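You operate a simulated robot arm through the tools that you are given. There is no shell and no other tool. Be economical: measure what you need, move in short steps, check, and stop when the job is done.

Carry out the task below with a simulated robot arm. There is one attempt and no reset: what you move stays moved.

Task
Lift the tank off the coffee machine, fill it from the water jug to about MAX and fit it back.
Fine: fill it on the worktop, and set the jug down where it stood. Set down upright: water tank, water jug.

Only the result counts: the job must be done as asked and must still hold three seconds after the hand-in. Knocking over, shifting, dropping, spilling or breaking anything else fails it.

Robot
A 6-joint arm with a two-finger parallel gripper, fixed in place. Base frame: the origin is at the foot of the arm, x ahead of it, y to its left, z up; the work surface is at about z = 0.91. Units: m, degrees, N and s.
With the tool pointing down near the work surface it reaches from about 0.4 to 0.86 m from the base axis. Its first joint turns from -115.0 to 115.0 degrees. Payload 4.2 kg.
Tool frame: the origin (TCP) lies between the finger pads and is the grasp point; the fingertips stand 0.023 m ahead of it; z points along the fingers, y is the line along which they close. Largest opening 0.094 m; finger width 0.038, thickness 0.01; the body of the gripper, 0.054 by 0.096 m, starts 0.039 m behind the TCP.
Orientation is that of the tool frame in the base frame, as a unit quaternion [w, x, y, z]. With the fingers straight down and closing along the base's y, the tool's x points along the base's -x, its y along +y and its z along -z.

Tools
- The arm moves only by the tool servo_tool. Its argument "targets" is a list of rows, each a list of 7 numbers: the finger opening in m, from 0 to 0.094, then the shift along the tool's x, y, z in m, then the turn, a rotation vector about the tool's x, y, z in degrees. In form: [[grip, x, y, z, ax, ay, az], ...]. A call has 1 to 20 rows; each row is the pose to reach, as a shift and turn from the pose commanded when the call began, along the tool's axes at that moment. Rows are played at 5 a second. More than 0.05 m and 8.6 degrees between two rows, or a gripper value outside its range, and nothing of the call is played. Where a pose cannot be reached the arm comes as near as it can. A force on the tool above 40 N (or 10 N above the force at the start of the call, whichever is more), or a blocked arm, ends the call early, and 0.2 s more pass. Each finger travels about 0.108 m/s and halts on what it meets, pressing with about 29 N; the grip force reading is that of the motor and also rises with nothing between the fingers. The clock runs only during rows and for 0.2 s after the last one: add rows that repeat a pose to give the fingers time. It gives the time, the measured TCP pose, the force on the tool (base axes), the opening and the grip force at its end, in the units of the frame above (readings bear some noise), with the torque about the TCP (base axes, N m) and any sound that the robot's microphone picked up.
- Cameras (640 x 400 px; columns grow to the right, rows downward): "scene" is fixed at [0.2211, -0.5014, 1.6591]; the picture's right is [0.76, -0.66, 0.00], its down [-0.33, -0.39, -0.86] and it looks along [0.56, 0.65, -0.51] (base axes); focal length 315 px, centre (320, 200). "wrist" rides on the gripper at [0.086, 0.016, -0.075] in the tool frame; the picture's right is [-0.18, 0.98, 0.00], its down [-0.58, -0.11, -0.81] and it looks along [-0.79, -0.15, 0.59] (tool axes); focal length 243 px, centre (320, 200). There is no depth. A picture from a camera that has moved, and an enlarged one, comes with that camera's place and axes in the base frame and with its lens.
- snapshot(camera): a new picture of that camera. It takes no simulated time.
- lift_body(by): slides the trunk up (or, below 0, down) by that many m; the arm rides with it, the base frame stays. It gives what a move gives, with no picture.
- inspect(camera, box): a new picture of the part [left, top, right, bottom] of that camera's present view, enlarged. It takes no simulated time.
- sign_off(): hands the job in; it is judged then, once.

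Go step by step. Nothing tells you positions but the pictures and the camera data: compare them with the known pose of the tool, close in by small moves and look again before you grip or let go. The budget is 120 turns and 76 pictures, counting those below and the enlarged ones. Unless the task says otherwise, let go and move clear before handing in, and close with one line.

The tools are called after ">>>" as name(argument=value, ...) on one line, values as JSON. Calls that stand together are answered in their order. servo_tool: Moves the arm, as the interface text tells. Its arguments: {"type":"object","properties":{"targets":{"type":"array","items":{"type":"array","items":{"type":"number"}}}},"required":["targets"]} The other tools are called the same way: lift_body (by) slides the trunk up or down; snapshot (camera) takes a picture; inspect (camera, box) takes an enlarged picture of a part of a camera's view; sign_off () hands the job in.

At the start:

```text
time_s: 0.0
position: [0.6024, -0.0239, 1.4318]
tool_rot: [0.0, 0.0, 1.0, 0.0]
ft_force: [0.5, 0.3, 0.5]
torque: [-0.02, 0.03, -0.01]
gripper_width: 0.0939
grasp_force: 0.1
trunk travel left (down, up): [-0.925, 0.065]
```

scene: 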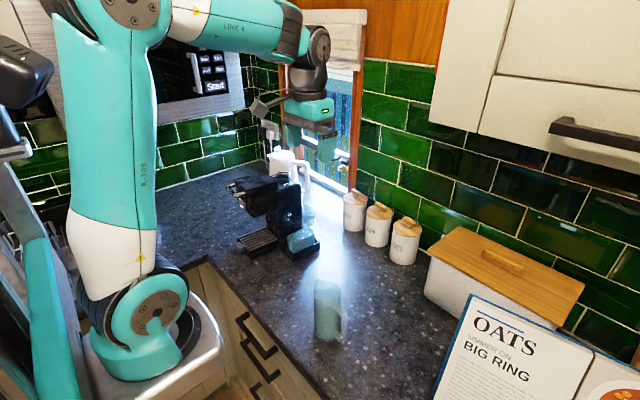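
wrist: 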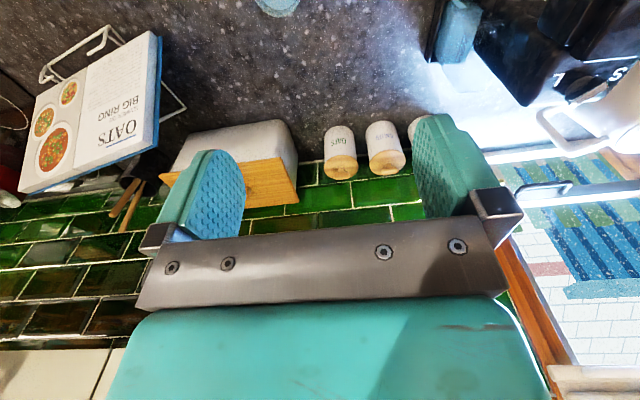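

I see the coffee machine mid-picture with a bluish tank at its side, a teal jug-like item at the front, and a white kettle behind. I'll look closer at these.

>>> inspect(camera="scene", box=[220, 140, 360, 260])

>>> inspect(camera="scene", box=[270, 240, 400, 360])

```text
3.33 times, centred on (290, 200) of scene
camera zoom: at [0.2211, -0.5014, 1.6591], right [0.76, -0.66, 0.0], down [-0.33, -0.39, -0.86], along [0.56, 0.65, -0.51], focal length 1050 px, centre (420, 200)
```

zoom: 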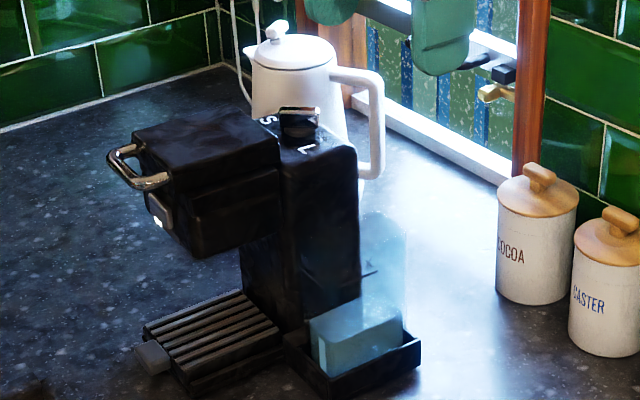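

```text
3.33 times, centred on (335, 300) of scene
camera zoom: at [0.2211, -0.5014, 1.6591], right [0.76, -0.66, 0.0], down [-0.33, -0.39, -0.86], along [0.56, 0.65, -0.51], focal length 1050 px, centre (270, -133)
```

zoom: 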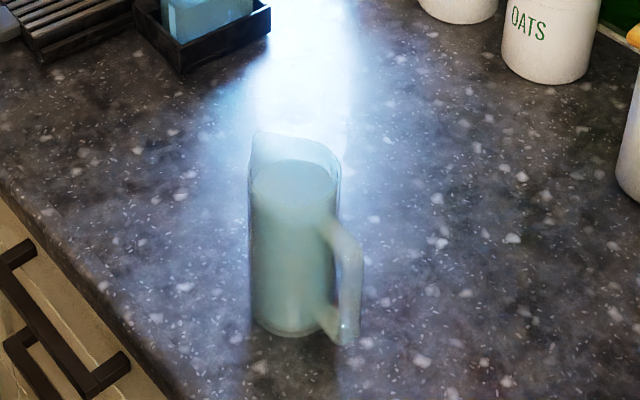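

The water jug (translucent, full) seems to stand near (0.59, -0.10), height about 0.19 m, handle toward +x/-y. The tank sits in a tray near (0.756, 0.225), beside the coffee machine; next I bring the wrist camera in front of the tank to see it.

>>> servo_tool(targets=[[0.09, 0.022, 0.025, 0.023, 0, 0, 0], [0.09, 0.044, 0.05, 0.046, 0, 0, 0], [0.09, 0.066, 0.075, 0.069, 0, 0, 0], [0.09, 0.088, 0.1, 0.092, 0, 0, 0], [0.09, 0.11, 0.125, 0.115, 0, 0, 0], [0.09, 0.132, 0.15, 0.138, 0, 0, 0], [0.09, 0.152, 0.174, 0.162, 0, 0, 0], [0.09, 0.152, 0.174, 0.162, 0, 0, 0]])

>>> snapshot(camera="wrist")

>>> snapshot(camera="scene")

```text
time_s: 1.8
position: [0.45, 0.1493, 1.2694]
tool_rot: [0.0, 0.0, 1.0, 0.001]
ft_force: [0.0, 0.0, -0.1]
torque: [-0.01, 0.01, 0.03]
gripper_width: 0.0903
grasp_force: 0.0
trunk travel left (down, up): [-0.925, 0.065]
```

```text
71 pictures are left
camera wrist: at [0.3625, 0.1665, 1.3445], right [0.18, 0.98, 0.0], down [0.58, -0.11, 0.81], along [0.79, -0.15, -0.59], focal length 243 px, centre (320, 200)
```

wrist: 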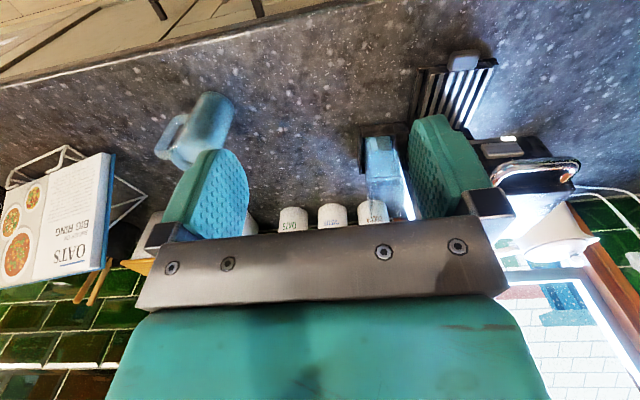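

```text
70 pictures are left
```

scene: 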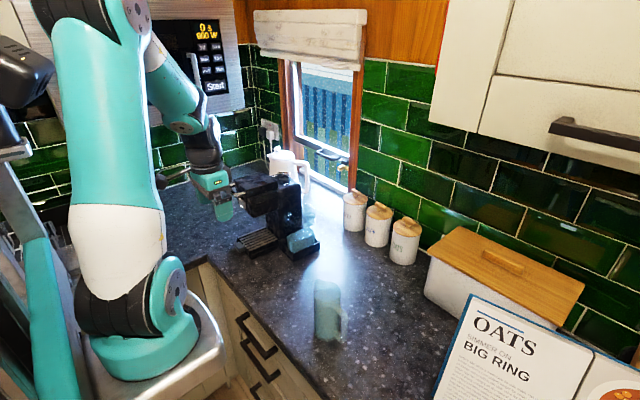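

The tank now shows in the wrist view around (385,170), the jug around (205,130). I enlarge both.

>>> inspect(camera="wrist", box=[330, 100, 450, 230])

>>> inspect(camera="wrist", box=[140, 70, 260, 190])

>>> inspect(camera="scene", box=[280, 190, 340, 260])

```text
3.08 times, centred on (390, 165) of wrist
camera zoom: at [0.3625, 0.1665, 1.3445], right [0.18, 0.98, 0.0], down [0.58, -0.11, 0.81], along [0.79, -0.15, -0.59], focal length 746 px, centre (105, 308)
```

zoom: 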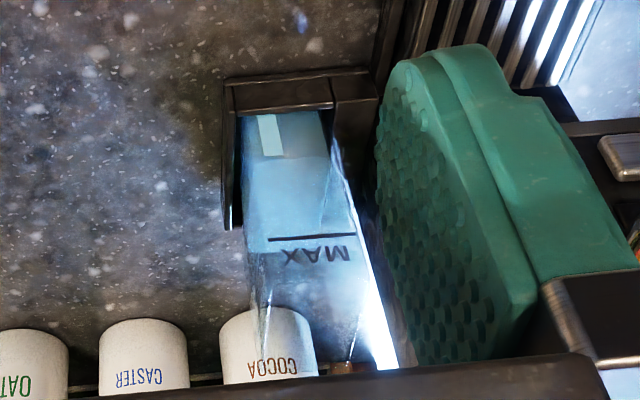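

```text
3.33 times, centred on (200, 130) of wrist
camera zoom: at [0.3625, 0.1665, 1.3445], right [0.18, 0.98, 0.0], down [0.58, -0.11, 0.81], along [0.79, -0.15, -0.59], focal length 809 px, centre (720, 433)
```

zoom: 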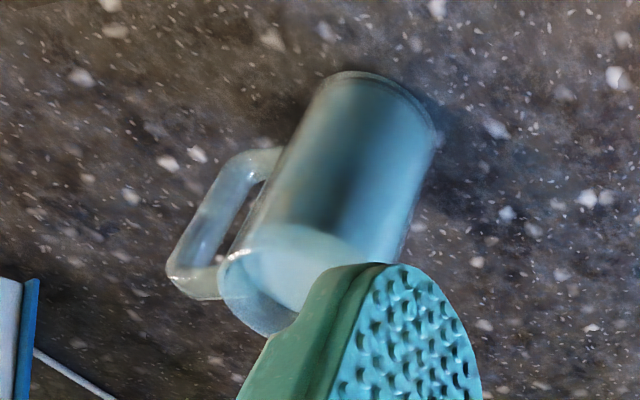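

```text
5.71 times, centred on (310, 225) of scene
camera zoom: at [0.2211, -0.5014, 1.6591], right [0.76, -0.66, 0.0], down [-0.33, -0.39, -0.86], along [0.56, 0.65, -0.51], focal length 1800 px, centre (377, 57)
```

zoom: 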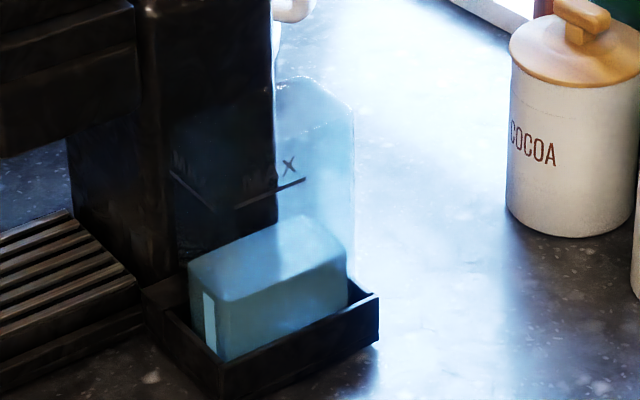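

The tank looks like a clear rectangular box (about 0.085 along x, 0.05 along y, x 0.72–0.80, y 0.21–0.255, top near 1.08, MAX near 1.04). I need a view from above of its top and its gap to the machine, so I go high and closer.

>>> servo_tool(targets=[[0.09, 0, 0.01, -0.04, 0, 0, 0], [0.09, -0.04, 0.02, -0.06, 0, 0, 0], [0.09, -0.08, 0.03, -0.07, 0, 0, 0], [0.09, -0.12, 0.04, -0.07, 0, 0, 0], [0.09, -0.16, 0.05, -0.07, 0, 0, 0], [0.09, -0.2, 0.055, -0.07, 0, 0, 0], [0.09, -0.2, 0.055, -0.07, 0, 0, 0]])

>>> snapshot(camera="wrist")

```text
time_s: 3.4
position: [0.6515, 0.2049, 1.3408]
tool_rot: [0.0, 0.001, 1.0, 0.0]
ft_force: [0.0, -0.7, 0.1]
torque: [0.0, -0.02, 0.01]
gripper_width: 0.09
grasp_force: 0.0
trunk travel left (down, up): [-0.925, 0.065]
```

```text
66 pictures are left
camera wrist: at [0.5639, 0.2217, 1.4154], right [0.18, 0.98, 0.0], down [0.58, -0.11, 0.81], along [0.79, -0.15, -0.59], focal length 243 px, centre (320, 200)
```

wrist: 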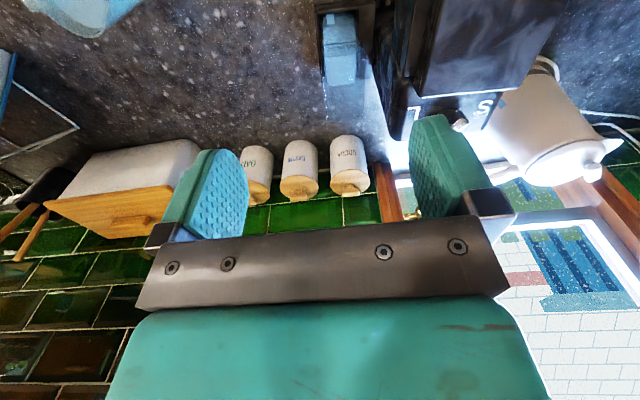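

>>> inspect(camera="wrist", box=[290, 0, 420, 130])

```text
3.08 times, centred on (355, 65) of wrist
camera zoom: at [0.5639, 0.2217, 1.4154], right [0.18, 0.98, 0.0], down [0.58, -0.11, 0.81], along [0.79, -0.15, -0.59], focal length 746 px, centre (212, 615)
```

zoom: 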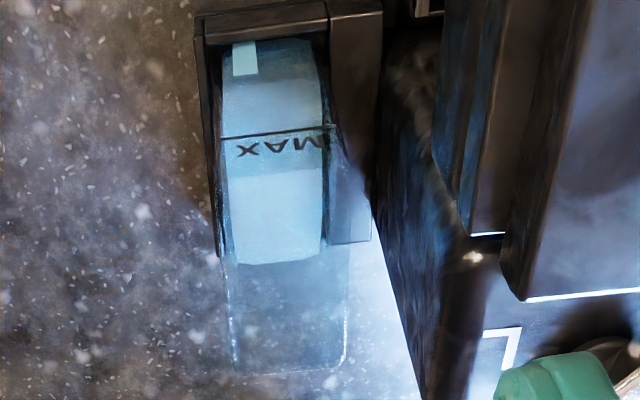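

The tank's clear rear rim shows and the column of the machine stands close on its +y side; machine and tank look yawed about -5°. I zoom in more to measure the gap and see whether the top is open.

>>> inspect(camera="wrist", box=[325, 20, 405, 70])

>>> inspect(camera="wrist", box=[325, 70, 445, 145])

>>> inspect(camera="scene", box=[270, 180, 350, 230])

```text
8.00 times, centred on (365, 45) of wrist
camera zoom: at [0.5639, 0.2217, 1.4154], right [0.18, 0.98, 0.0], down [0.58, -0.11, 0.81], along [0.79, -0.15, -0.59], focal length 1941 px, centre (-40, 1440)
```

zoom: 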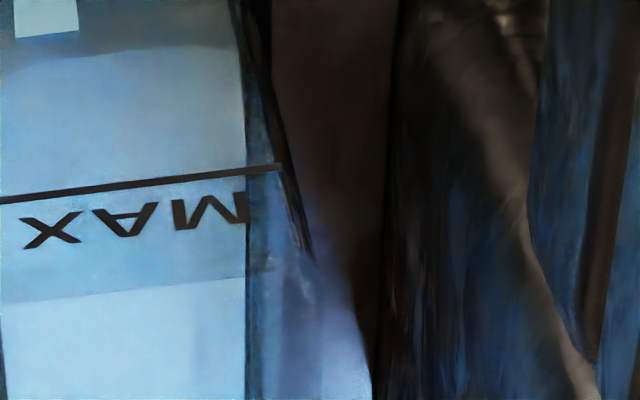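

```text
5.33 times, centred on (385, 108) of wrist
camera zoom: at [0.5639, 0.2217, 1.4154], right [0.18, 0.98, 0.0], down [0.58, -0.11, 0.81], along [0.79, -0.15, -0.59], focal length 1294 px, centre (-27, 693)
```

zoom: 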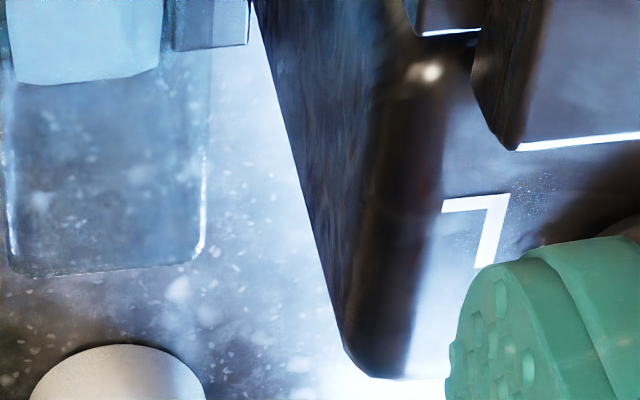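

```text
8.00 times, centred on (310, 205) of scene
camera zoom: at [0.2211, -0.5014, 1.6591], right [0.76, -0.66, 0.0], down [-0.33, -0.39, -0.86], along [0.56, 0.65, -0.51], focal length 2520 px, centre (400, 160)
```

zoom: 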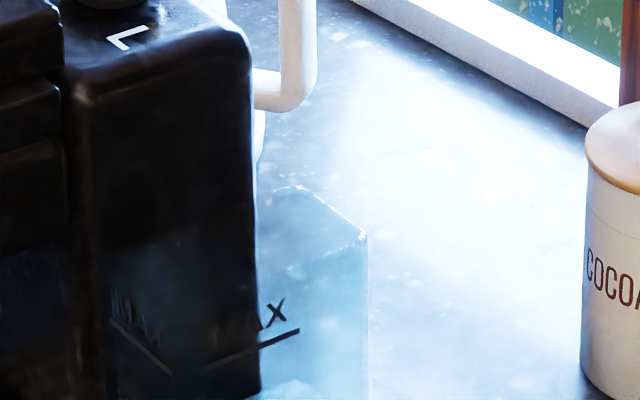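

By intersecting both cameras' rays: tank rim at z≈1.085, rear edge from (0.796,0.189) to (0.8025,0.2445), so it's 56 mm wide, yawed about -6°, centre about (0.754, 0.221). The column stands 34 mm off it, enough for a top-down grasp across y; I move over it with yaw -6° and check.

>>> servo_tool(targets=[[0.09, -0.035, 0.005, 0.02, 0, 0, 2], [0.09, -0.07, 0.01, 0.045, 0, 0, 4], [0.09, -0.1025, 0.016, 0.07, 0, 0, 6], [0.09, -0.1025, 0.016, 0.11, 0, 0, 6], [0.09, -0.1025, 0.016, 0.15, 0, 0, 6], [0.09, -0.1025, 0.016, 0.19, 0, 0, 6], [0.09, -0.1025, 0.016, 0.21, 0, 0, 6], [0.09, -0.1025, 0.016, 0.21, 0, 0, 6]])

>>> inspect(camera="scene", box=[260, 160, 360, 240])

>>> snapshot(camera="wrist")

```text
time_s: 5.0
position: [0.7547, 0.2233, 1.1509]
tool_rot: [0.008, 0.051, 0.999, 0.007]
ft_force: [-6.3, -3.7, 17.7]
torque: [0.92, 0.28, 0.34]
gripper_width: 0.0881
grasp_force: 0.1
trunk travel left (down, up): [-0.925, 0.065]
stopped in row 7: the force on the tool passed its limit at 56 N (the readings are from after the stop); the commanded pose is now the measured one
```

```text
5.00 times, centred on (310, 200) of scene
camera zoom: at [0.2211, -0.5014, 1.6591], right [0.76, -0.66, 0.0], down [-0.33, -0.39, -0.86], along [0.56, 0.65, -0.51], focal length 1575 px, centre (370, 200)
```

zoom: 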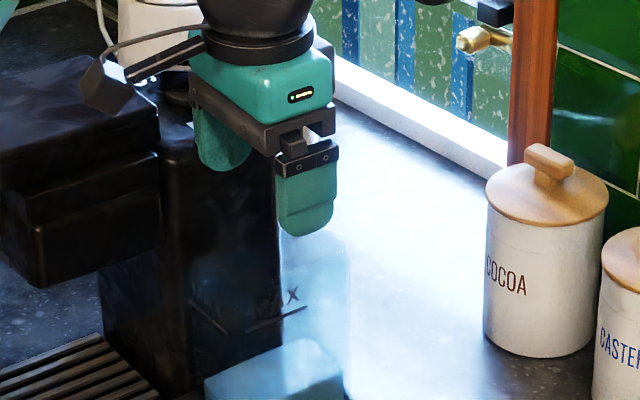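

```text
60 pictures are left
camera wrist: at [0.669, 0.2484, 1.2242], right [0.28, 0.96, 0.02], down [0.55, -0.18, 0.81], along [0.78, -0.22, -0.58], focal length 243 px, centre (320, 200)
```

wrist: 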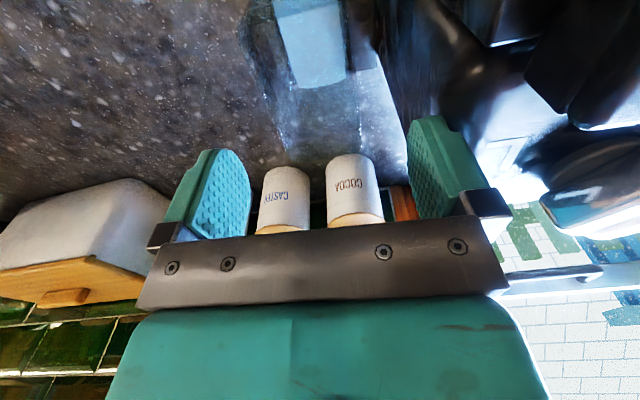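

The +y finger touched the top edge of the machine's column (force +z at y≈+0.05), so the column is nearer than I took it. I back up at once, level the tool, and narrow the opening.

>>> servo_tool(targets=[[0.09, 0, 0, -0.03, 0, 0, 0], [0.08, 0, 0, -0.06, 0.85, 0.87, 0.1], [0.072, 0, 0, -0.06, 0.85, 0.87, 0.1], [0.072, 0, 0, -0.06, 0.85, 0.87, 0.1]])

>>> inspect(camera="scene", box=[220, 140, 360, 260])

>>> inspect(camera="wrist", box=[220, 0, 540, 200])

```text
time_s: 6.0
position: [0.755, 0.2231, 1.2081]
tool_rot: [-0.002, 0.052, 0.999, 0.0]
ft_force: [0.4, 0.6, -0.8]
torque: [0.02, -0.03, 0.01]
gripper_width: 0.0721
grasp_force: 0.1
trunk travel left (down, up): [-0.925, 0.065]
```

```text
3.33 times, centred on (290, 200) of scene
camera zoom: at [0.2211, -0.5014, 1.6591], right [0.76, -0.66, 0.0], down [-0.33, -0.39, -0.86], along [0.56, 0.65, -0.51], focal length 1050 px, centre (420, 200)
```

zoom: 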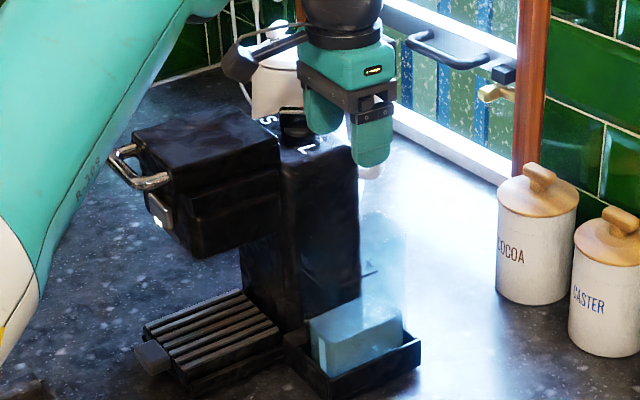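

```text
2.00 times, centred on (380, 100) of wrist
camera zoom: at [0.6705, 0.2493, 1.2828], right [0.28, 0.96, 0.0], down [0.57, -0.17, 0.8], along [0.77, -0.23, -0.59], focal length 485 px, centre (200, 400)
```

zoom: 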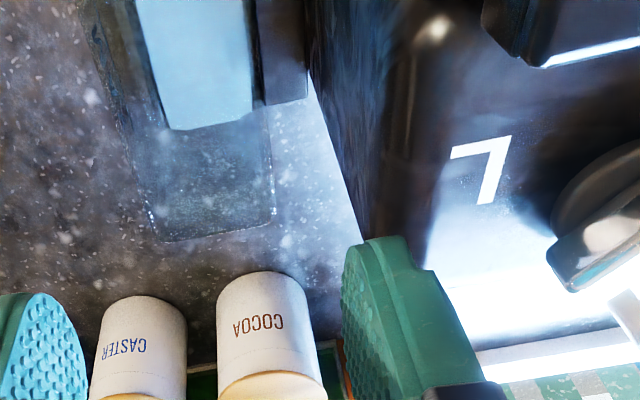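

The machine hasn't moved. With the opening at 0.072 the fingers should pass; I shift 2 mm toward -y and descend to just above the rim to check.

>>> servo_tool(targets=[[0.072, 0, -0.002, 0.03, 0, 0, 0], [0.072, 0, -0.002, 0.055, 0, 0, 0], [0.072, 0, -0.002, 0.075, 0, 0, 0], [0.072, 0, -0.002, 0.088, 0, 0, 0], [0.072, 0, -0.002, 0.088, 0, 0, 0]])

>>> inspect(camera="scene", box=[270, 160, 350, 220])

>>> inspect(camera="wrist", box=[180, 0, 500, 240])

```text
time_s: 7.2
position: [0.7546, 0.2208, 1.1194]
tool_rot: [-0.002, 0.051, 0.999, -0.001]
ft_force: [0.3, 0.3, 1.0]
torque: [0.04, 0.01, -0.03]
gripper_width: 0.0723
grasp_force: 0.1
trunk travel left (down, up): [-0.925, 0.065]
```

```text
6.67 times, centred on (310, 190) of scene
camera zoom: at [0.2211, -0.5014, 1.6591], right [0.76, -0.66, 0.0], down [-0.33, -0.39, -0.86], along [0.56, 0.65, -0.51], focal length 2100 px, centre (387, 267)
```

zoom: 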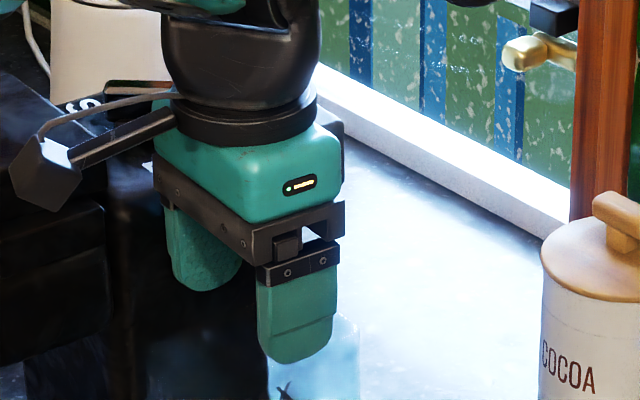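

```text
1.67 times, centred on (340, 120) of wrist
camera zoom: at [0.6701, 0.2468, 1.1945], right [0.28, 0.96, 0.0], down [0.57, -0.17, 0.81], along [0.77, -0.23, -0.59], focal length 404 px, centre (287, 333)
```

zoom: 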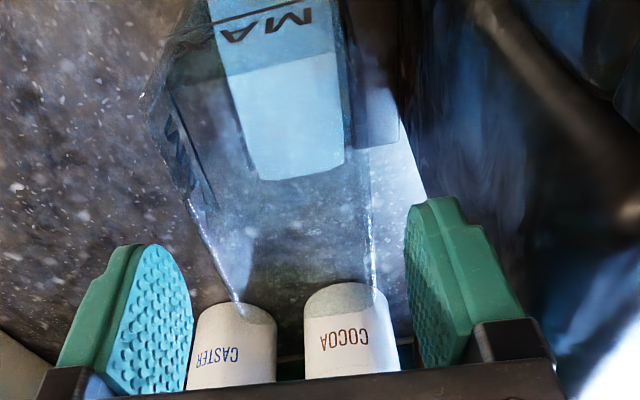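

The fingers passed the column and straddle the open-topped tank. I descend another 3.2 cm and close.

>>> servo_tool(targets=[[0.072, 0, 0, 0.012, 0, 0, 0], [0.072, 0, 0, 0.024, 0, 0, 0], [0.072, 0, 0, 0.033, 0, 0, 0], [0.072, 0, 0, 0.033, 0, 0, 0]])

>>> inspect(camera="wrist", box=[180, 0, 500, 240])

```text
time_s: 8.2
position: [0.7542, 0.2209, 1.0873]
tool_rot: [-0.002, 0.052, 0.999, -0.002]
ft_force: [0.4, 1.2, 0.5]
torque: [-0.02, -0.01, 0.02]
gripper_width: 0.0719
grasp_force: 0.1
trunk travel left (down, up): [-0.925, 0.065]
```

```text
1.67 times, centred on (340, 120) of wrist
camera zoom: at [0.6696, 0.2469, 1.1613], right [0.28, 0.96, 0.0], down [0.57, -0.17, 0.8], along [0.77, -0.23, -0.59], focal length 404 px, centre (287, 333)
```

zoom: 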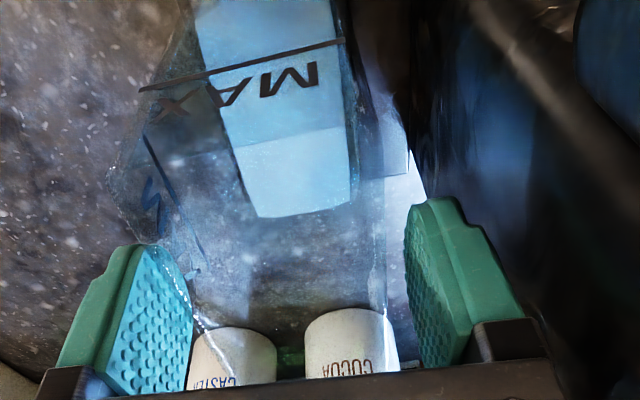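

Geometry at the rim agrees with the tank being centred (left wall at y≈0.1935). I close the fingers.

>>> servo_tool(targets=[[0.06, 0, 0, 0, 0, 0, 0], [0.05, 0, 0, 0, 0, 0, 0], [0.045, 0, 0, 0, 0, 0, 0], [0.045, 0, 0, 0, 0, 0, 0]])

>>> inspect(camera="wrist", box=[180, 0, 500, 240])

```text
time_s: 9.2
position: [0.7543, 0.2214, 1.0871]
tool_rot: [-0.001, 0.051, 0.999, -0.001]
ft_force: [-0.7, -0.5, -0.8]
torque: [0.04, -0.19, -0.06]
gripper_width: 0.0577
grasp_force: 29.0
trunk travel left (down, up): [-0.925, 0.065]
```

```text
1.67 times, centred on (340, 120) of wrist
camera zoom: at [0.6697, 0.2468, 1.1615], right [0.28, 0.96, 0.0], down [0.57, -0.17, 0.8], along [0.77, -0.23, -0.59], focal length 404 px, centre (287, 333)
```

zoom: 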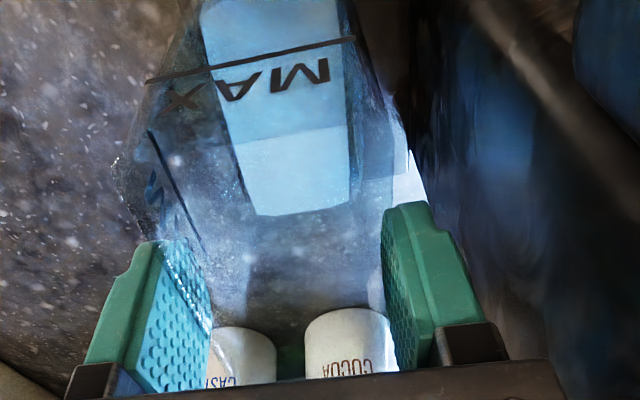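

Gripped at 57.7 mm. I lift straight up slowly.

>>> servo_tool(targets=[[0.045, 0, 0, -0.008, 0, 0, 0], [0.045, 0, 0, -0.02, 0, 0, 0], [0.045, 0, 0, -0.04, 0, 0, 0], [0.045, 0, 0, -0.06, 0, 0, 0], [0.045, 0, 0, -0.06, 0, 0, 0]])

>>> inspect(camera="scene", box=[240, 150, 360, 260])

```text
time_s: 10.4
position: [0.7537, 0.2222, 1.1465]
tool_rot: [-0.002, 0.051, 0.999, -0.002]
ft_force: [-0.2, -0.4, -4.0]
torque: [0.02, 0.02, -0.01]
gripper_width: 0.0577
grasp_force: 28.8
trunk travel left (down, up): [-0.925, 0.065]
```

```text
3.64 times, centred on (300, 205) of scene
camera zoom: at [0.2211, -0.5014, 1.6591], right [0.76, -0.66, 0.0], down [-0.33, -0.39, -0.86], along [0.56, 0.65, -0.51], focal length 1146 px, centre (393, 182)
```

zoom: 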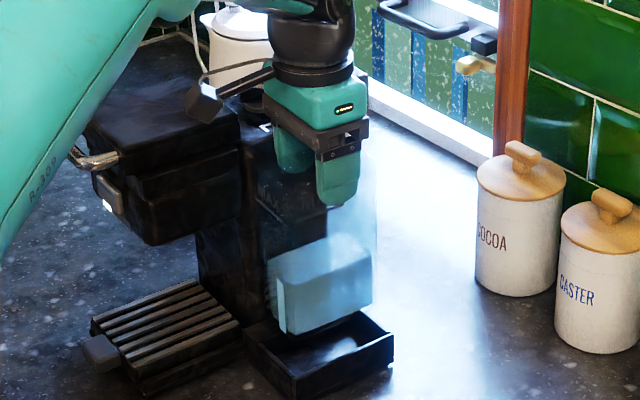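

The tank is lifted (about 0.4 kg, hanging level). I carry it to open worktop near (0.62, 0.09), going a bit higher first.

>>> servo_tool(targets=[[0.045, 0, -0.005, -0.025, 0, 0, 0], [0.045, 0.01, -0.025, -0.035, 0, 0, 0], [0.045, 0.03, -0.055, -0.035, 0, 0, 0], [0.045, 0.055, -0.085, -0.035, 0, 0, 0], [0.045, 0.085, -0.115, -0.035, 0, 0, 0], [0.045, 0.11, -0.135, -0.025, 0, 0, 0], [0.045, 0.1195, -0.1453, 0.0, 0, 0, 0], [0.045, 0.1195, -0.1453, 0.03, 0, 0, 0], [0.045, 0.1195, -0.1453, 0.05, 0, 0, 0], [0.045, 0.1195, -0.1453, 0.05, 0, 0, 0]])

>>> snapshot(camera="scene")

>>> inspect(camera="scene", box=[240, 210, 380, 350])

```text
time_s: 12.6
position: [0.6205, 0.0892, 1.0971]
tool_rot: [-0.001, 0.052, 0.999, 0.0]
ft_force: [-0.5, -0.5, -4.8]
torque: [0.01, -0.01, 0.02]
gripper_width: 0.0577
grasp_force: 29.0
trunk travel left (down, up): [-0.925, 0.065]
```

```text
52 pictures are left
```

scene: 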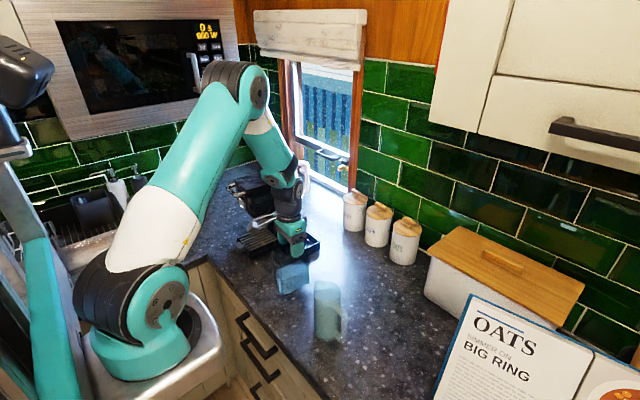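

```text
2.86 times, centred on (310, 280) of scene
camera zoom: at [0.2211, -0.5014, 1.6591], right [0.76, -0.66, 0.0], down [-0.33, -0.39, -0.86], along [0.56, 0.65, -0.51], focal length 900 px, centre (349, -29)
```

zoom: 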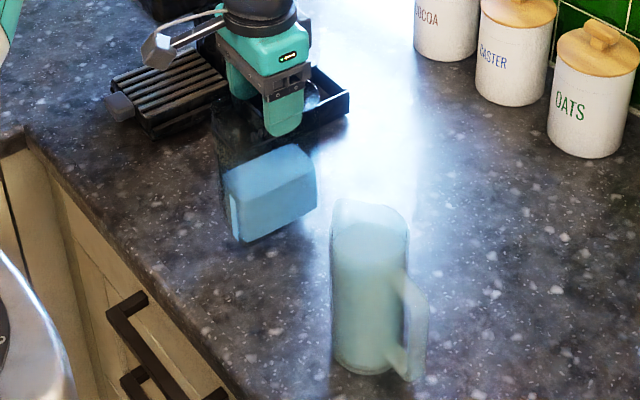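

The jug's handle points to -y and its spout to +y (jug centre about (0.593,-0.095)). I plan a top grasp of the jug closing along x and a tilt toward +y, so I'll turn the tank so its long side runs along y and centre it near (0.60, 0.055), before lowering it.

>>> servo_tool(targets=[[0.045, 0.0014, -0.003, -0.005, 0, 0, -8], [0.045, 0.0028, -0.006, -0.01, 0, 0, -16], [0.045, 0.0042, -0.009, -0.01, 0, 0, -24], [0.045, 0.0056, -0.012, -0.01, 0, 0, -32], [0.045, 0.007, -0.015, -0.01, 0, 0, -40], [0.045, 0.0084, -0.018, -0.01, 0, 0, -48], [0.045, 0.0098, -0.021, -0.01, 0, 0, -56], [0.045, 0.0112, -0.024, -0.01, 0, 0, -64], [0.045, 0.0126, -0.027, -0.01, 0, 0, -72], [0.045, 0.014, -0.03, -0.01, 0, 0, -80], [0.045, 0.0154, -0.033, -0.01, 0, 0, -88], [0.045, 0.0168, -0.036, -0.01, 0, 0, -96], [0.045, 0.0168, -0.036, 0, 0, 0, -96], [0.045, 0.0168, -0.036, 0, 0, 0, -96]])

>>> inspect(camera="scene", box=[240, 210, 380, 350])

>>> snapshot(camera="wrist")

```text
time_s: 15.6
position: [0.5999, 0.0543, 1.0978]
tool_rot: [0.002, 0.708, -0.706, 0.0]
ft_force: [0.4, -0.4, -4.0]
torque: [0.01, 0.0, -0.02]
gripper_width: 0.0576
grasp_force: 28.6
trunk travel left (down, up): [-0.925, 0.065]
```

```text
2.86 times, centred on (310, 280) of scene
camera zoom: at [0.2211, -0.5014, 1.6591], right [0.76, -0.66, 0.0], down [-0.33, -0.39, -0.86], along [0.56, 0.65, -0.51], focal length 900 px, centre (349, -29)
```

zoom: 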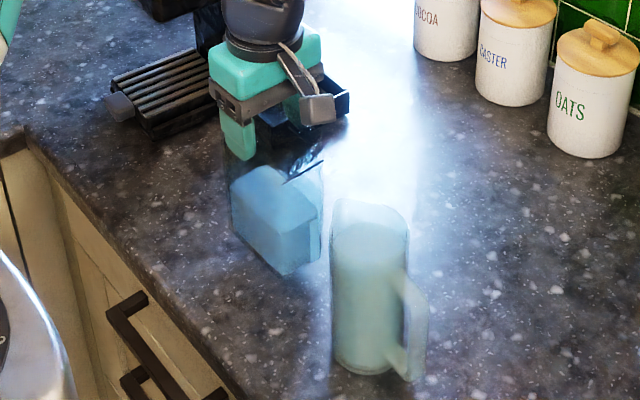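

```text
49 pictures are left
camera wrist: at [0.5839, -0.031, 1.1721], right [-0.98, 0.18, 0.0], down [0.11, 0.58, 0.8], along [0.14, 0.79, -0.59], focal length 243 px, centre (320, 200)
```

wrist: 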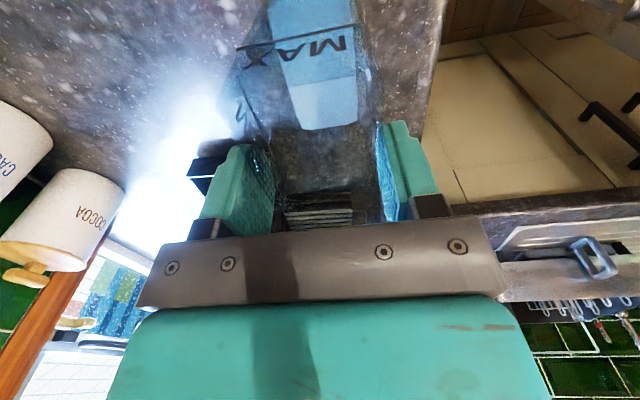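

The tank hangs about 3 cm above the worktop. I lower it in stages, watching the force.

>>> servo_tool(targets=[[0.045, 0, 0, 0.01, 0, 0, 0], [0.045, 0, 0, 0.018, 0, 0, 0], [0.045, 0, 0, 0.02, 0, 0, 0], [0.045, 0, 0, 0.022, 0, 0, 0], [0.045, 0, 0, 0.022, 0, 0, 0]])

>>> inspect(camera="scene", box=[270, 240, 350, 310])

```text
time_s: 16.8
position: [0.6011, 0.0543, 1.0742]
tool_rot: [0.002, 0.708, -0.706, 0.0]
ft_force: [-0.2, -0.1, -3.0]
torque: [-0.11, -0.01, 0.0]
gripper_width: 0.0577
grasp_force: 29.0
trunk travel left (down, up): [-0.925, 0.065]
```

```text
5.71 times, centred on (310, 275) of scene
camera zoom: at [0.2211, -0.5014, 1.6591], right [0.76, -0.66, 0.0], down [-0.33, -0.39, -0.86], along [0.56, 0.65, -0.51], focal length 1800 px, centre (377, -229)
```

zoom: 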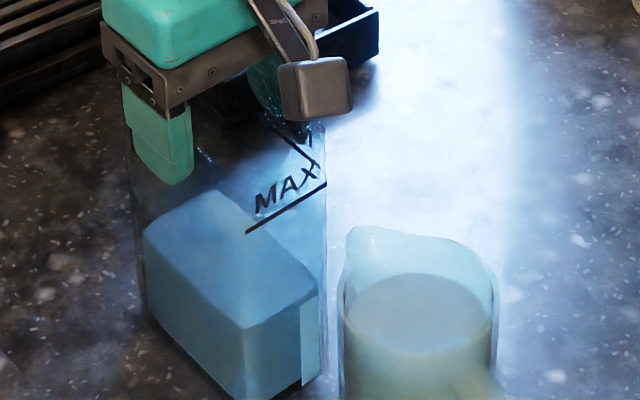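

>>> servo_tool(targets=[[0.045, 0, 0, 0.0015, 0, 0, 0], [0.045, 0, 0, 0.003, 0, 0, 0], [0.045, 0, 0, 0.003, 0, 0, 0]])

```text
time_s: 17.6
position: [0.6, 0.0549, 1.0733]
tool_rot: [0.001, 0.707, -0.707, 0.0]
ft_force: [-3.5, -0.6, 23.8]
torque: [0.04, 0.06, -0.08]
gripper_width: 0.0576
grasp_force: 28.6
trunk travel left (down, up): [-0.925, 0.065]
```

Contact with the worktop at TCP z≈1.0735, so the tank stands. I ease the load, open, and rise.

>>> servo_tool(targets=[[0.045, 0, 0, -0.002, 0, 0, 0], [0.058, 0, 0, -0.002, 0, 0, 0], [0.07, 0, 0, -0.002, 0, 0, 0], [0.08, 0, 0, -0.002, 0, 0, 0], [0.08, 0, 0, -0.002, 0, 0, 0], [0.08, 0, 0, -0.03, 0, 0, 0], [0.08, 0, 0, -0.07, 0, 0, 0], [0.08, 0, 0, -0.11, 0, 0, 0], [0.08, 0, 0, -0.15, 0, 0, 0], [0.08, 0, 0, -0.15, 0, 0, 0]])

>>> inspect(camera="scene", box=[250, 220, 370, 350])

>>> snapshot(camera="wrist")

```text
time_s: 19.8
position: [0.6018, 0.0557, 1.2236]
tool_rot: [0.003, 0.708, -0.706, -0.001]
ft_force: [-1.2, 0.1, -0.4]
torque: [0.01, -0.02, 0.02]
gripper_width: 0.0799
grasp_force: 0.1
trunk travel left (down, up): [-0.925, 0.065]
```

```text
3.08 times, centred on (310, 285) of scene
camera zoom: at [0.2211, -0.5014, 1.6591], right [0.76, -0.66, 0.0], down [-0.33, -0.39, -0.86], along [0.56, 0.65, -0.51], focal length 969 px, centre (351, -62)
```

zoom: 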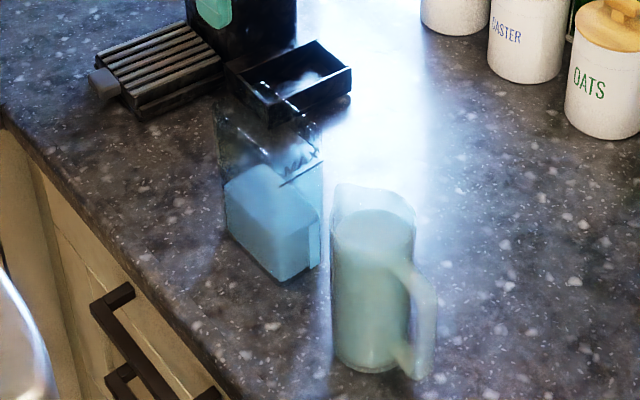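

```text
46 pictures are left
camera wrist: at [0.5848, -0.0307, 1.298], right [-0.98, 0.18, 0.0], down [0.11, 0.58, 0.8], along [0.15, 0.79, -0.59], focal length 243 px, centre (320, 200)
```

wrist: 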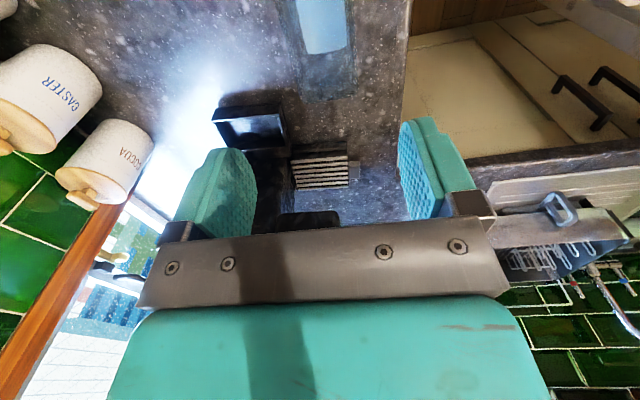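

The tank stands upright on the worktop. I move back toward -y and up so the wrist camera looks onto the jug.

>>> servo_tool(targets=[[0.09, 0.03, 0, -0.03, 0, 0, 0], [0.09, 0.07, 0, -0.06, 0, 0, 0], [0.09, 0.115, 0, -0.07, 0, 0, 0], [0.09, 0.16, 0, -0.07, 0, 0, 0], [0.09, 0.205, 0, -0.07, 0, 0, 0], [0.09, 0.25, 0, -0.06, 0, 0, 0], [0.09, 0.25, 0, -0.06, 0, 0, 0]])

>>> inspect(camera="wrist", box=[220, 0, 420, 150])

>>> inspect(camera="scene", box=[300, 270, 360, 350])

```text
time_s: 21.4
position: [0.6015, -0.1965, 1.2829]
tool_rot: [0.001, 0.707, -0.707, 0.0]
ft_force: [-0.3, 0.2, -0.5]
torque: [-0.04, 0.03, 0.03]
gripper_width: 0.0901
grasp_force: 0.0
trunk travel left (down, up): [-0.925, 0.065]
```

```text
2.67 times, centred on (320, 75) of wrist
camera zoom: at [0.584, -0.2814, 1.357], right [-0.98, 0.18, 0.0], down [0.11, 0.58, 0.8], along [0.15, 0.79, -0.59], focal length 647 px, centre (320, 533)
```

zoom: 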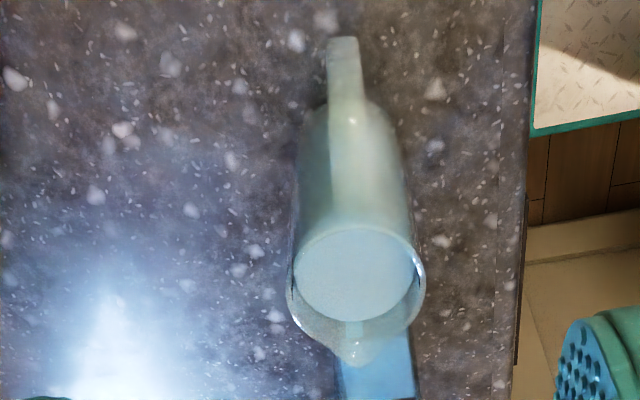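

```text
5.00 times, centred on (330, 310) of scene
camera zoom: at [0.2211, -0.5014, 1.6591], right [0.76, -0.66, 0.0], down [-0.33, -0.39, -0.86], along [0.56, 0.65, -0.51], focal length 1575 px, centre (270, -350)
```

zoom: 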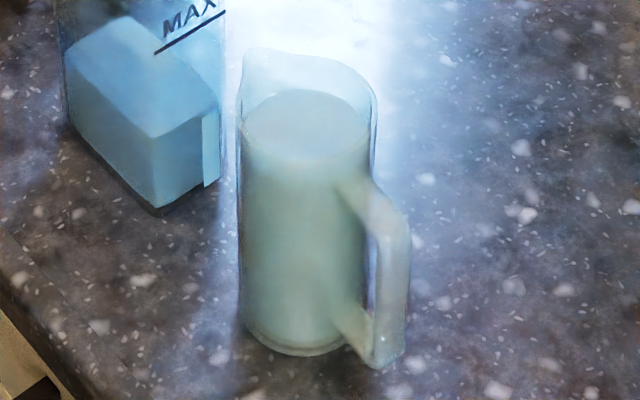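

Both views agree on the jug: axis near (0.600,-0.091), radius ≈0.033, rim ≈1.068, spout about 6° off +y toward +x. I hover above it with that yaw, then check centring.

>>> servo_tool(targets=[[0.092, -0.035, 0.0005, 0.01, 0, 0, 2], [0.092, -0.07, 0.001, 0.03, 0, 0, 4], [0.092, -0.1055, 0.0015, 0.06, 0, 0, 6], [0.092, -0.1055, 0.0015, 0.1, 0, 0, 6], [0.092, -0.1055, 0.0015, 0.143, 0, 0, 6], [0.092, -0.1055, 0.0015, 0.143, 0, 0, 6]])

>>> inspect(camera="wrist", box=[180, 0, 500, 240])

>>> inspect(camera="scene", box=[280, 230, 380, 350])

```text
time_s: 22.8
position: [0.602, -0.0896, 1.1405]
tool_rot: [-0.001, -0.67, 0.743, 0.0]
ft_force: [0.7, -0.8, 0.0]
torque: [0.02, 0.0, 0.05]
gripper_width: 0.0918
grasp_force: 0.1
trunk travel left (down, up): [-0.925, 0.065]
```

```text
1.67 times, centred on (340, 120) of wrist
camera zoom: at [0.575, -0.1738, 1.2149], right [-0.96, 0.28, 0.0], down [0.17, 0.57, 0.8], along [0.23, 0.77, -0.59], focal length 404 px, centre (287, 333)
```

zoom: 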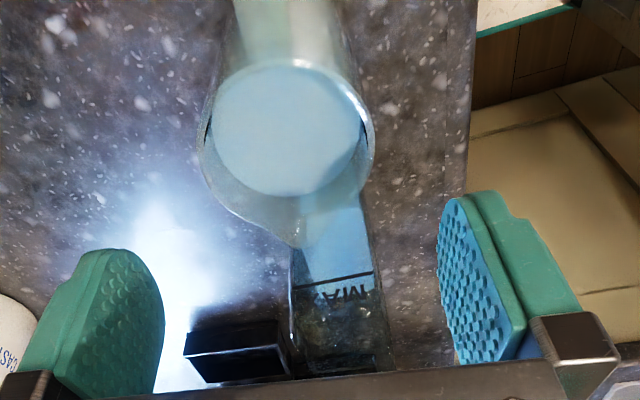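

```text
3.33 times, centred on (330, 290) of scene
camera zoom: at [0.2211, -0.5014, 1.6591], right [0.76, -0.66, 0.0], down [-0.33, -0.39, -0.86], along [0.56, 0.65, -0.51], focal length 1050 px, centre (287, -100)
```

zoom: 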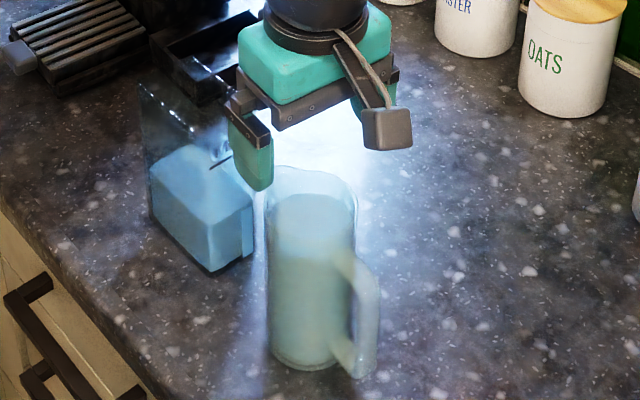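

Centring is within 3 mm: jug axis near (0.5986,-0.0926). I correct, descend so the TCP is 25 mm below the rim, and look before closing.

>>> servo_tool(targets=[[0.092, 0.0033, 0.0027, 0.02, 0, 0, 0], [0.092, 0.0033, 0.0027, 0.045, 0, 0, 0], [0.092, 0.0033, 0.0027, 0.07, 0, 0, 0], [0.092, 0.0033, 0.0027, 0.09, 0, 0, 0], [0.092, 0.0033, 0.0027, 0.0975, 0, 0, 0], [0.092, 0.0033, 0.0027, 0.0975, 0, 0, 0]])

>>> inspect(camera="wrist", box=[180, 0, 500, 240])

>>> inspect(camera="scene", box=[280, 230, 380, 350])

```text
time_s: 24.2
position: [0.5964, -0.0934, 1.0419]
tool_rot: [-0.001, -0.67, 0.743, 0.0]
ft_force: [-0.3, -0.4, 0.3]
torque: [0.01, 0.0, 0.0]
gripper_width: 0.0921
grasp_force: 0.0
trunk travel left (down, up): [-0.925, 0.065]
```

```text
1.67 times, centred on (340, 120) of wrist
camera zoom: at [0.5706, -0.1761, 1.1165], right [-0.96, 0.28, 0.0], down [0.17, 0.57, 0.8], along [0.23, 0.77, -0.59], focal length 404 px, centre (287, 333)
```

zoom: 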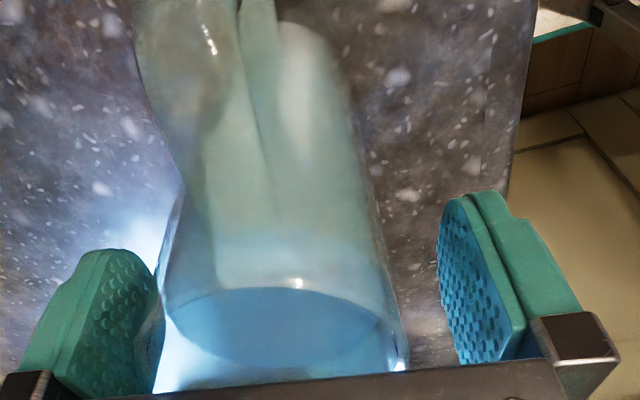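

```text
3.33 times, centred on (330, 290) of scene
camera zoom: at [0.2211, -0.5014, 1.6591], right [0.76, -0.66, 0.0], down [-0.33, -0.39, -0.86], along [0.56, 0.65, -0.51], focal length 1050 px, centre (287, -100)
```

zoom: 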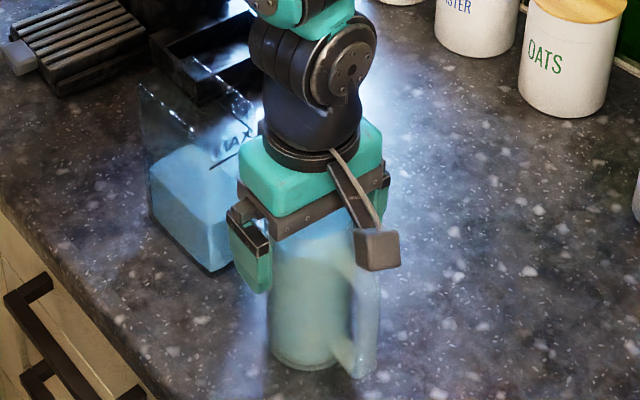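

The jug is about 5 mm nearer the +x finger; I shift 5 mm in +x, then close.

>>> servo_tool(targets=[[0.092, 0, -0.0025, 0, 0, 0, 0], [0.092, 0, -0.005, 0, 0, 0, 0], [0.08, 0, -0.005, 0, 0, 0, 0], [0.07, 0, -0.005, 0, 0, 0, 0], [0.06, 0, -0.005, 0, 0, 0, 0], [0.05, 0, -0.005, 0, 0, 0, 0], [0.05, 0, -0.005, 0, 0, 0, 0]])

>>> inspect(camera="wrist", box=[180, 0, 500, 240])

```text
time_s: 25.8
position: [0.6022, -0.0932, 1.0418]
tool_rot: [-0.001, -0.67, 0.743, 0.001]
ft_force: [0.3, 0.0, 0.0]
torque: [0.0, -0.16, 0.02]
gripper_width: 0.0686
grasp_force: 28.8
trunk travel left (down, up): [-0.925, 0.065]
```

```text
1.67 times, centred on (340, 120) of wrist
camera zoom: at [0.5756, -0.1766, 1.1168], right [-0.96, 0.28, 0.0], down [0.17, 0.57, 0.8], along [0.23, 0.77, -0.59], focal length 404 px, centre (287, 333)
```

zoom: 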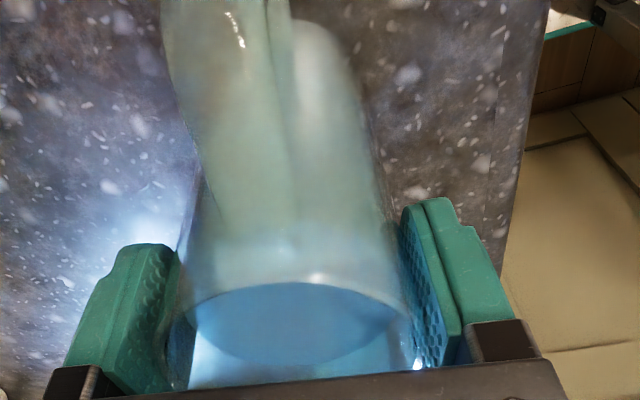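

Gripped at 68.6 mm; home pose is TCP (0.6022,-0.0932,1.0418). I lift straight up, slowly.

>>> servo_tool(targets=[[0.05, 0, 0, -0.01, 0, 0, 0], [0.05, 0, 0, -0.025, 0, 0, 0], [0.05, 0, 0, -0.05, 0, 0, 0], [0.05, 0, 0, -0.08, 0, 0, 0], [0.05, 0, 0, -0.11, 0, 0, 0], [0.05, 0, 0, -0.14, 0, 0, 0], [0.05, 0, 0, -0.16, 0, 0, 0], [0.05, 0, 0, -0.16, 0, 0, 0]])

>>> inspect(camera="scene", box=[220, 150, 400, 310])

```text
time_s: 27.6
position: [0.6026, -0.0928, 1.2033]
tool_rot: [-0.001, -0.67, 0.743, 0.001]
ft_force: [-0.5, -0.5, -7.3]
torque: [0.02, -0.04, 0.0]
gripper_width: 0.0681
grasp_force: 28.6
trunk travel left (down, up): [-0.925, 0.065]
```

```text
2.50 times, centred on (310, 230) of scene
camera zoom: at [0.2211, -0.5014, 1.6591], right [0.76, -0.66, 0.0], down [-0.33, -0.39, -0.86], along [0.56, 0.65, -0.51], focal length 788 px, centre (345, 125)
```

zoom: 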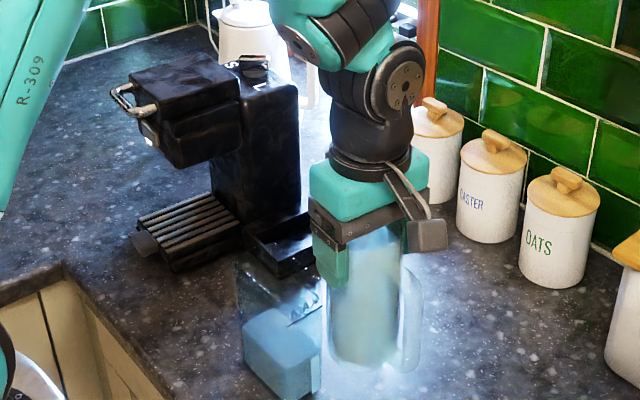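

The jug hangs level (about 0.73 kg). I now carry it toward the tank while tilting to 15°, keeping it above/behind the tank rim.

>>> servo_tool(targets=[[0.05, 0, 0.002, -0.01, 0, 4, 0], [0.05, -0.01, 0.005, -0.02, 0, 8, 0], [0.05, -0.025, 0.008, -0.02, 0, 12, 0], [0.05, -0.045, 0.011, -0.01, 0, 15, 0], [0.05, -0.06, 0.0135, 0.01, 0, 15, 0], [0.05, -0.0748, 0.0135, 0.025, 0, 15, 0], [0.05, -0.0748, 0.0135, 0.038, 0, 15, 0], [0.05, -0.0748, 0.0135, 0.038, 0, 15, 0]])

>>> inspect(camera="scene", box=[240, 200, 360, 310])

>>> snapshot(camera="wrist")

```text
time_s: 29.4
position: [0.5964, -0.017, 1.1635]
tool_rot: [-0.1, -0.663, 0.737, -0.087]
ft_force: [0.2, 0.3, -7.2]
torque: [0.11, -0.04, 0.0]
gripper_width: 0.0682
grasp_force: 28.5
trunk travel left (down, up): [-0.925, 0.065]
```

```text
3.64 times, centred on (300, 255) of scene
camera zoom: at [0.2211, -0.5014, 1.6591], right [0.76, -0.66, 0.0], down [-0.33, -0.39, -0.86], along [0.56, 0.65, -0.51], focal length 1146 px, centre (393, 0)
```

zoom: 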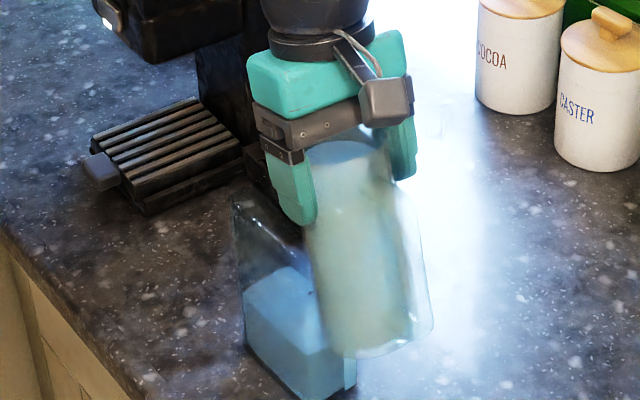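

```text
36 pictures are left
camera wrist: at [0.5731, -0.0788, 1.2583], right [-0.96, 0.28, -0.05], down [0.19, 0.76, 0.63], along [0.21, 0.59, -0.78], focal length 243 px, centre (320, 200)
```

wrist: 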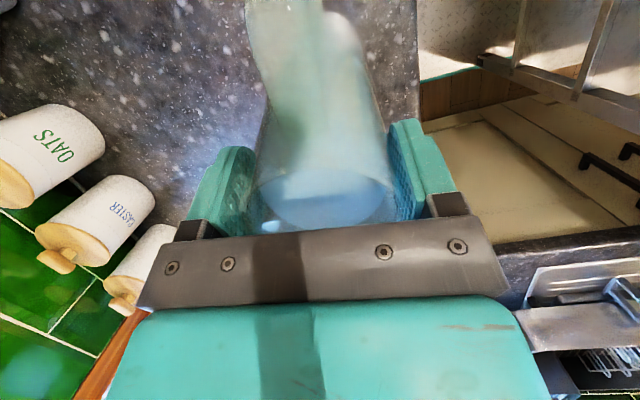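

Grip is firm. I go on to tilt to 28°, keeping the spout lip above the tank opening.

>>> servo_tool(targets=[[0.05, -0.002, 0, 0.006, 0, 2.5, 0], [0.05, -0.004, 0, 0.012, 0, 5, 0], [0.05, -0.0055, 0, 0.017, 0, 7.5, 0], [0.05, -0.0071, 0, 0.022, 0, 10, 0], [0.05, -0.009, 0, 0.025, 0, 13, 0], [0.05, -0.009, 0, 0.025, 0, 13, 0]])

>>> inspect(camera="scene", box=[250, 210, 350, 310])

```text
time_s: 30.8
position: [0.5953, -0.0141, 1.1379]
tool_rot: [-0.182, -0.649, 0.72, -0.162]
ft_force: [-0.3, 0.7, -7.2]
torque: [0.22, 0.0, -0.05]
gripper_width: 0.0682
grasp_force: 29.2
trunk travel left (down, up): [-0.925, 0.065]
```

```text
4.00 times, centred on (300, 260) of scene
camera zoom: at [0.2211, -0.5014, 1.6591], right [0.76, -0.66, 0.0], down [-0.33, -0.39, -0.86], along [0.56, 0.65, -0.51], focal length 1260 px, centre (400, -40)
```

zoom: 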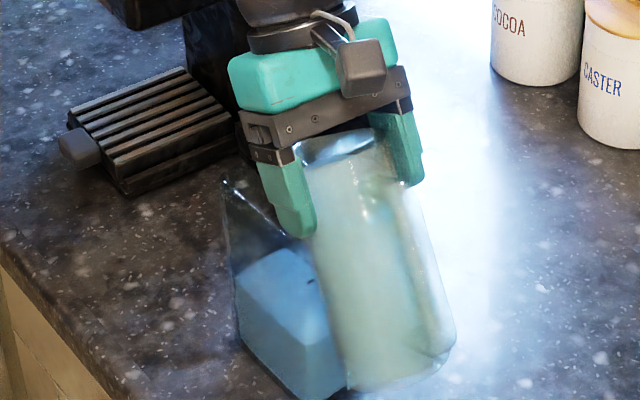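

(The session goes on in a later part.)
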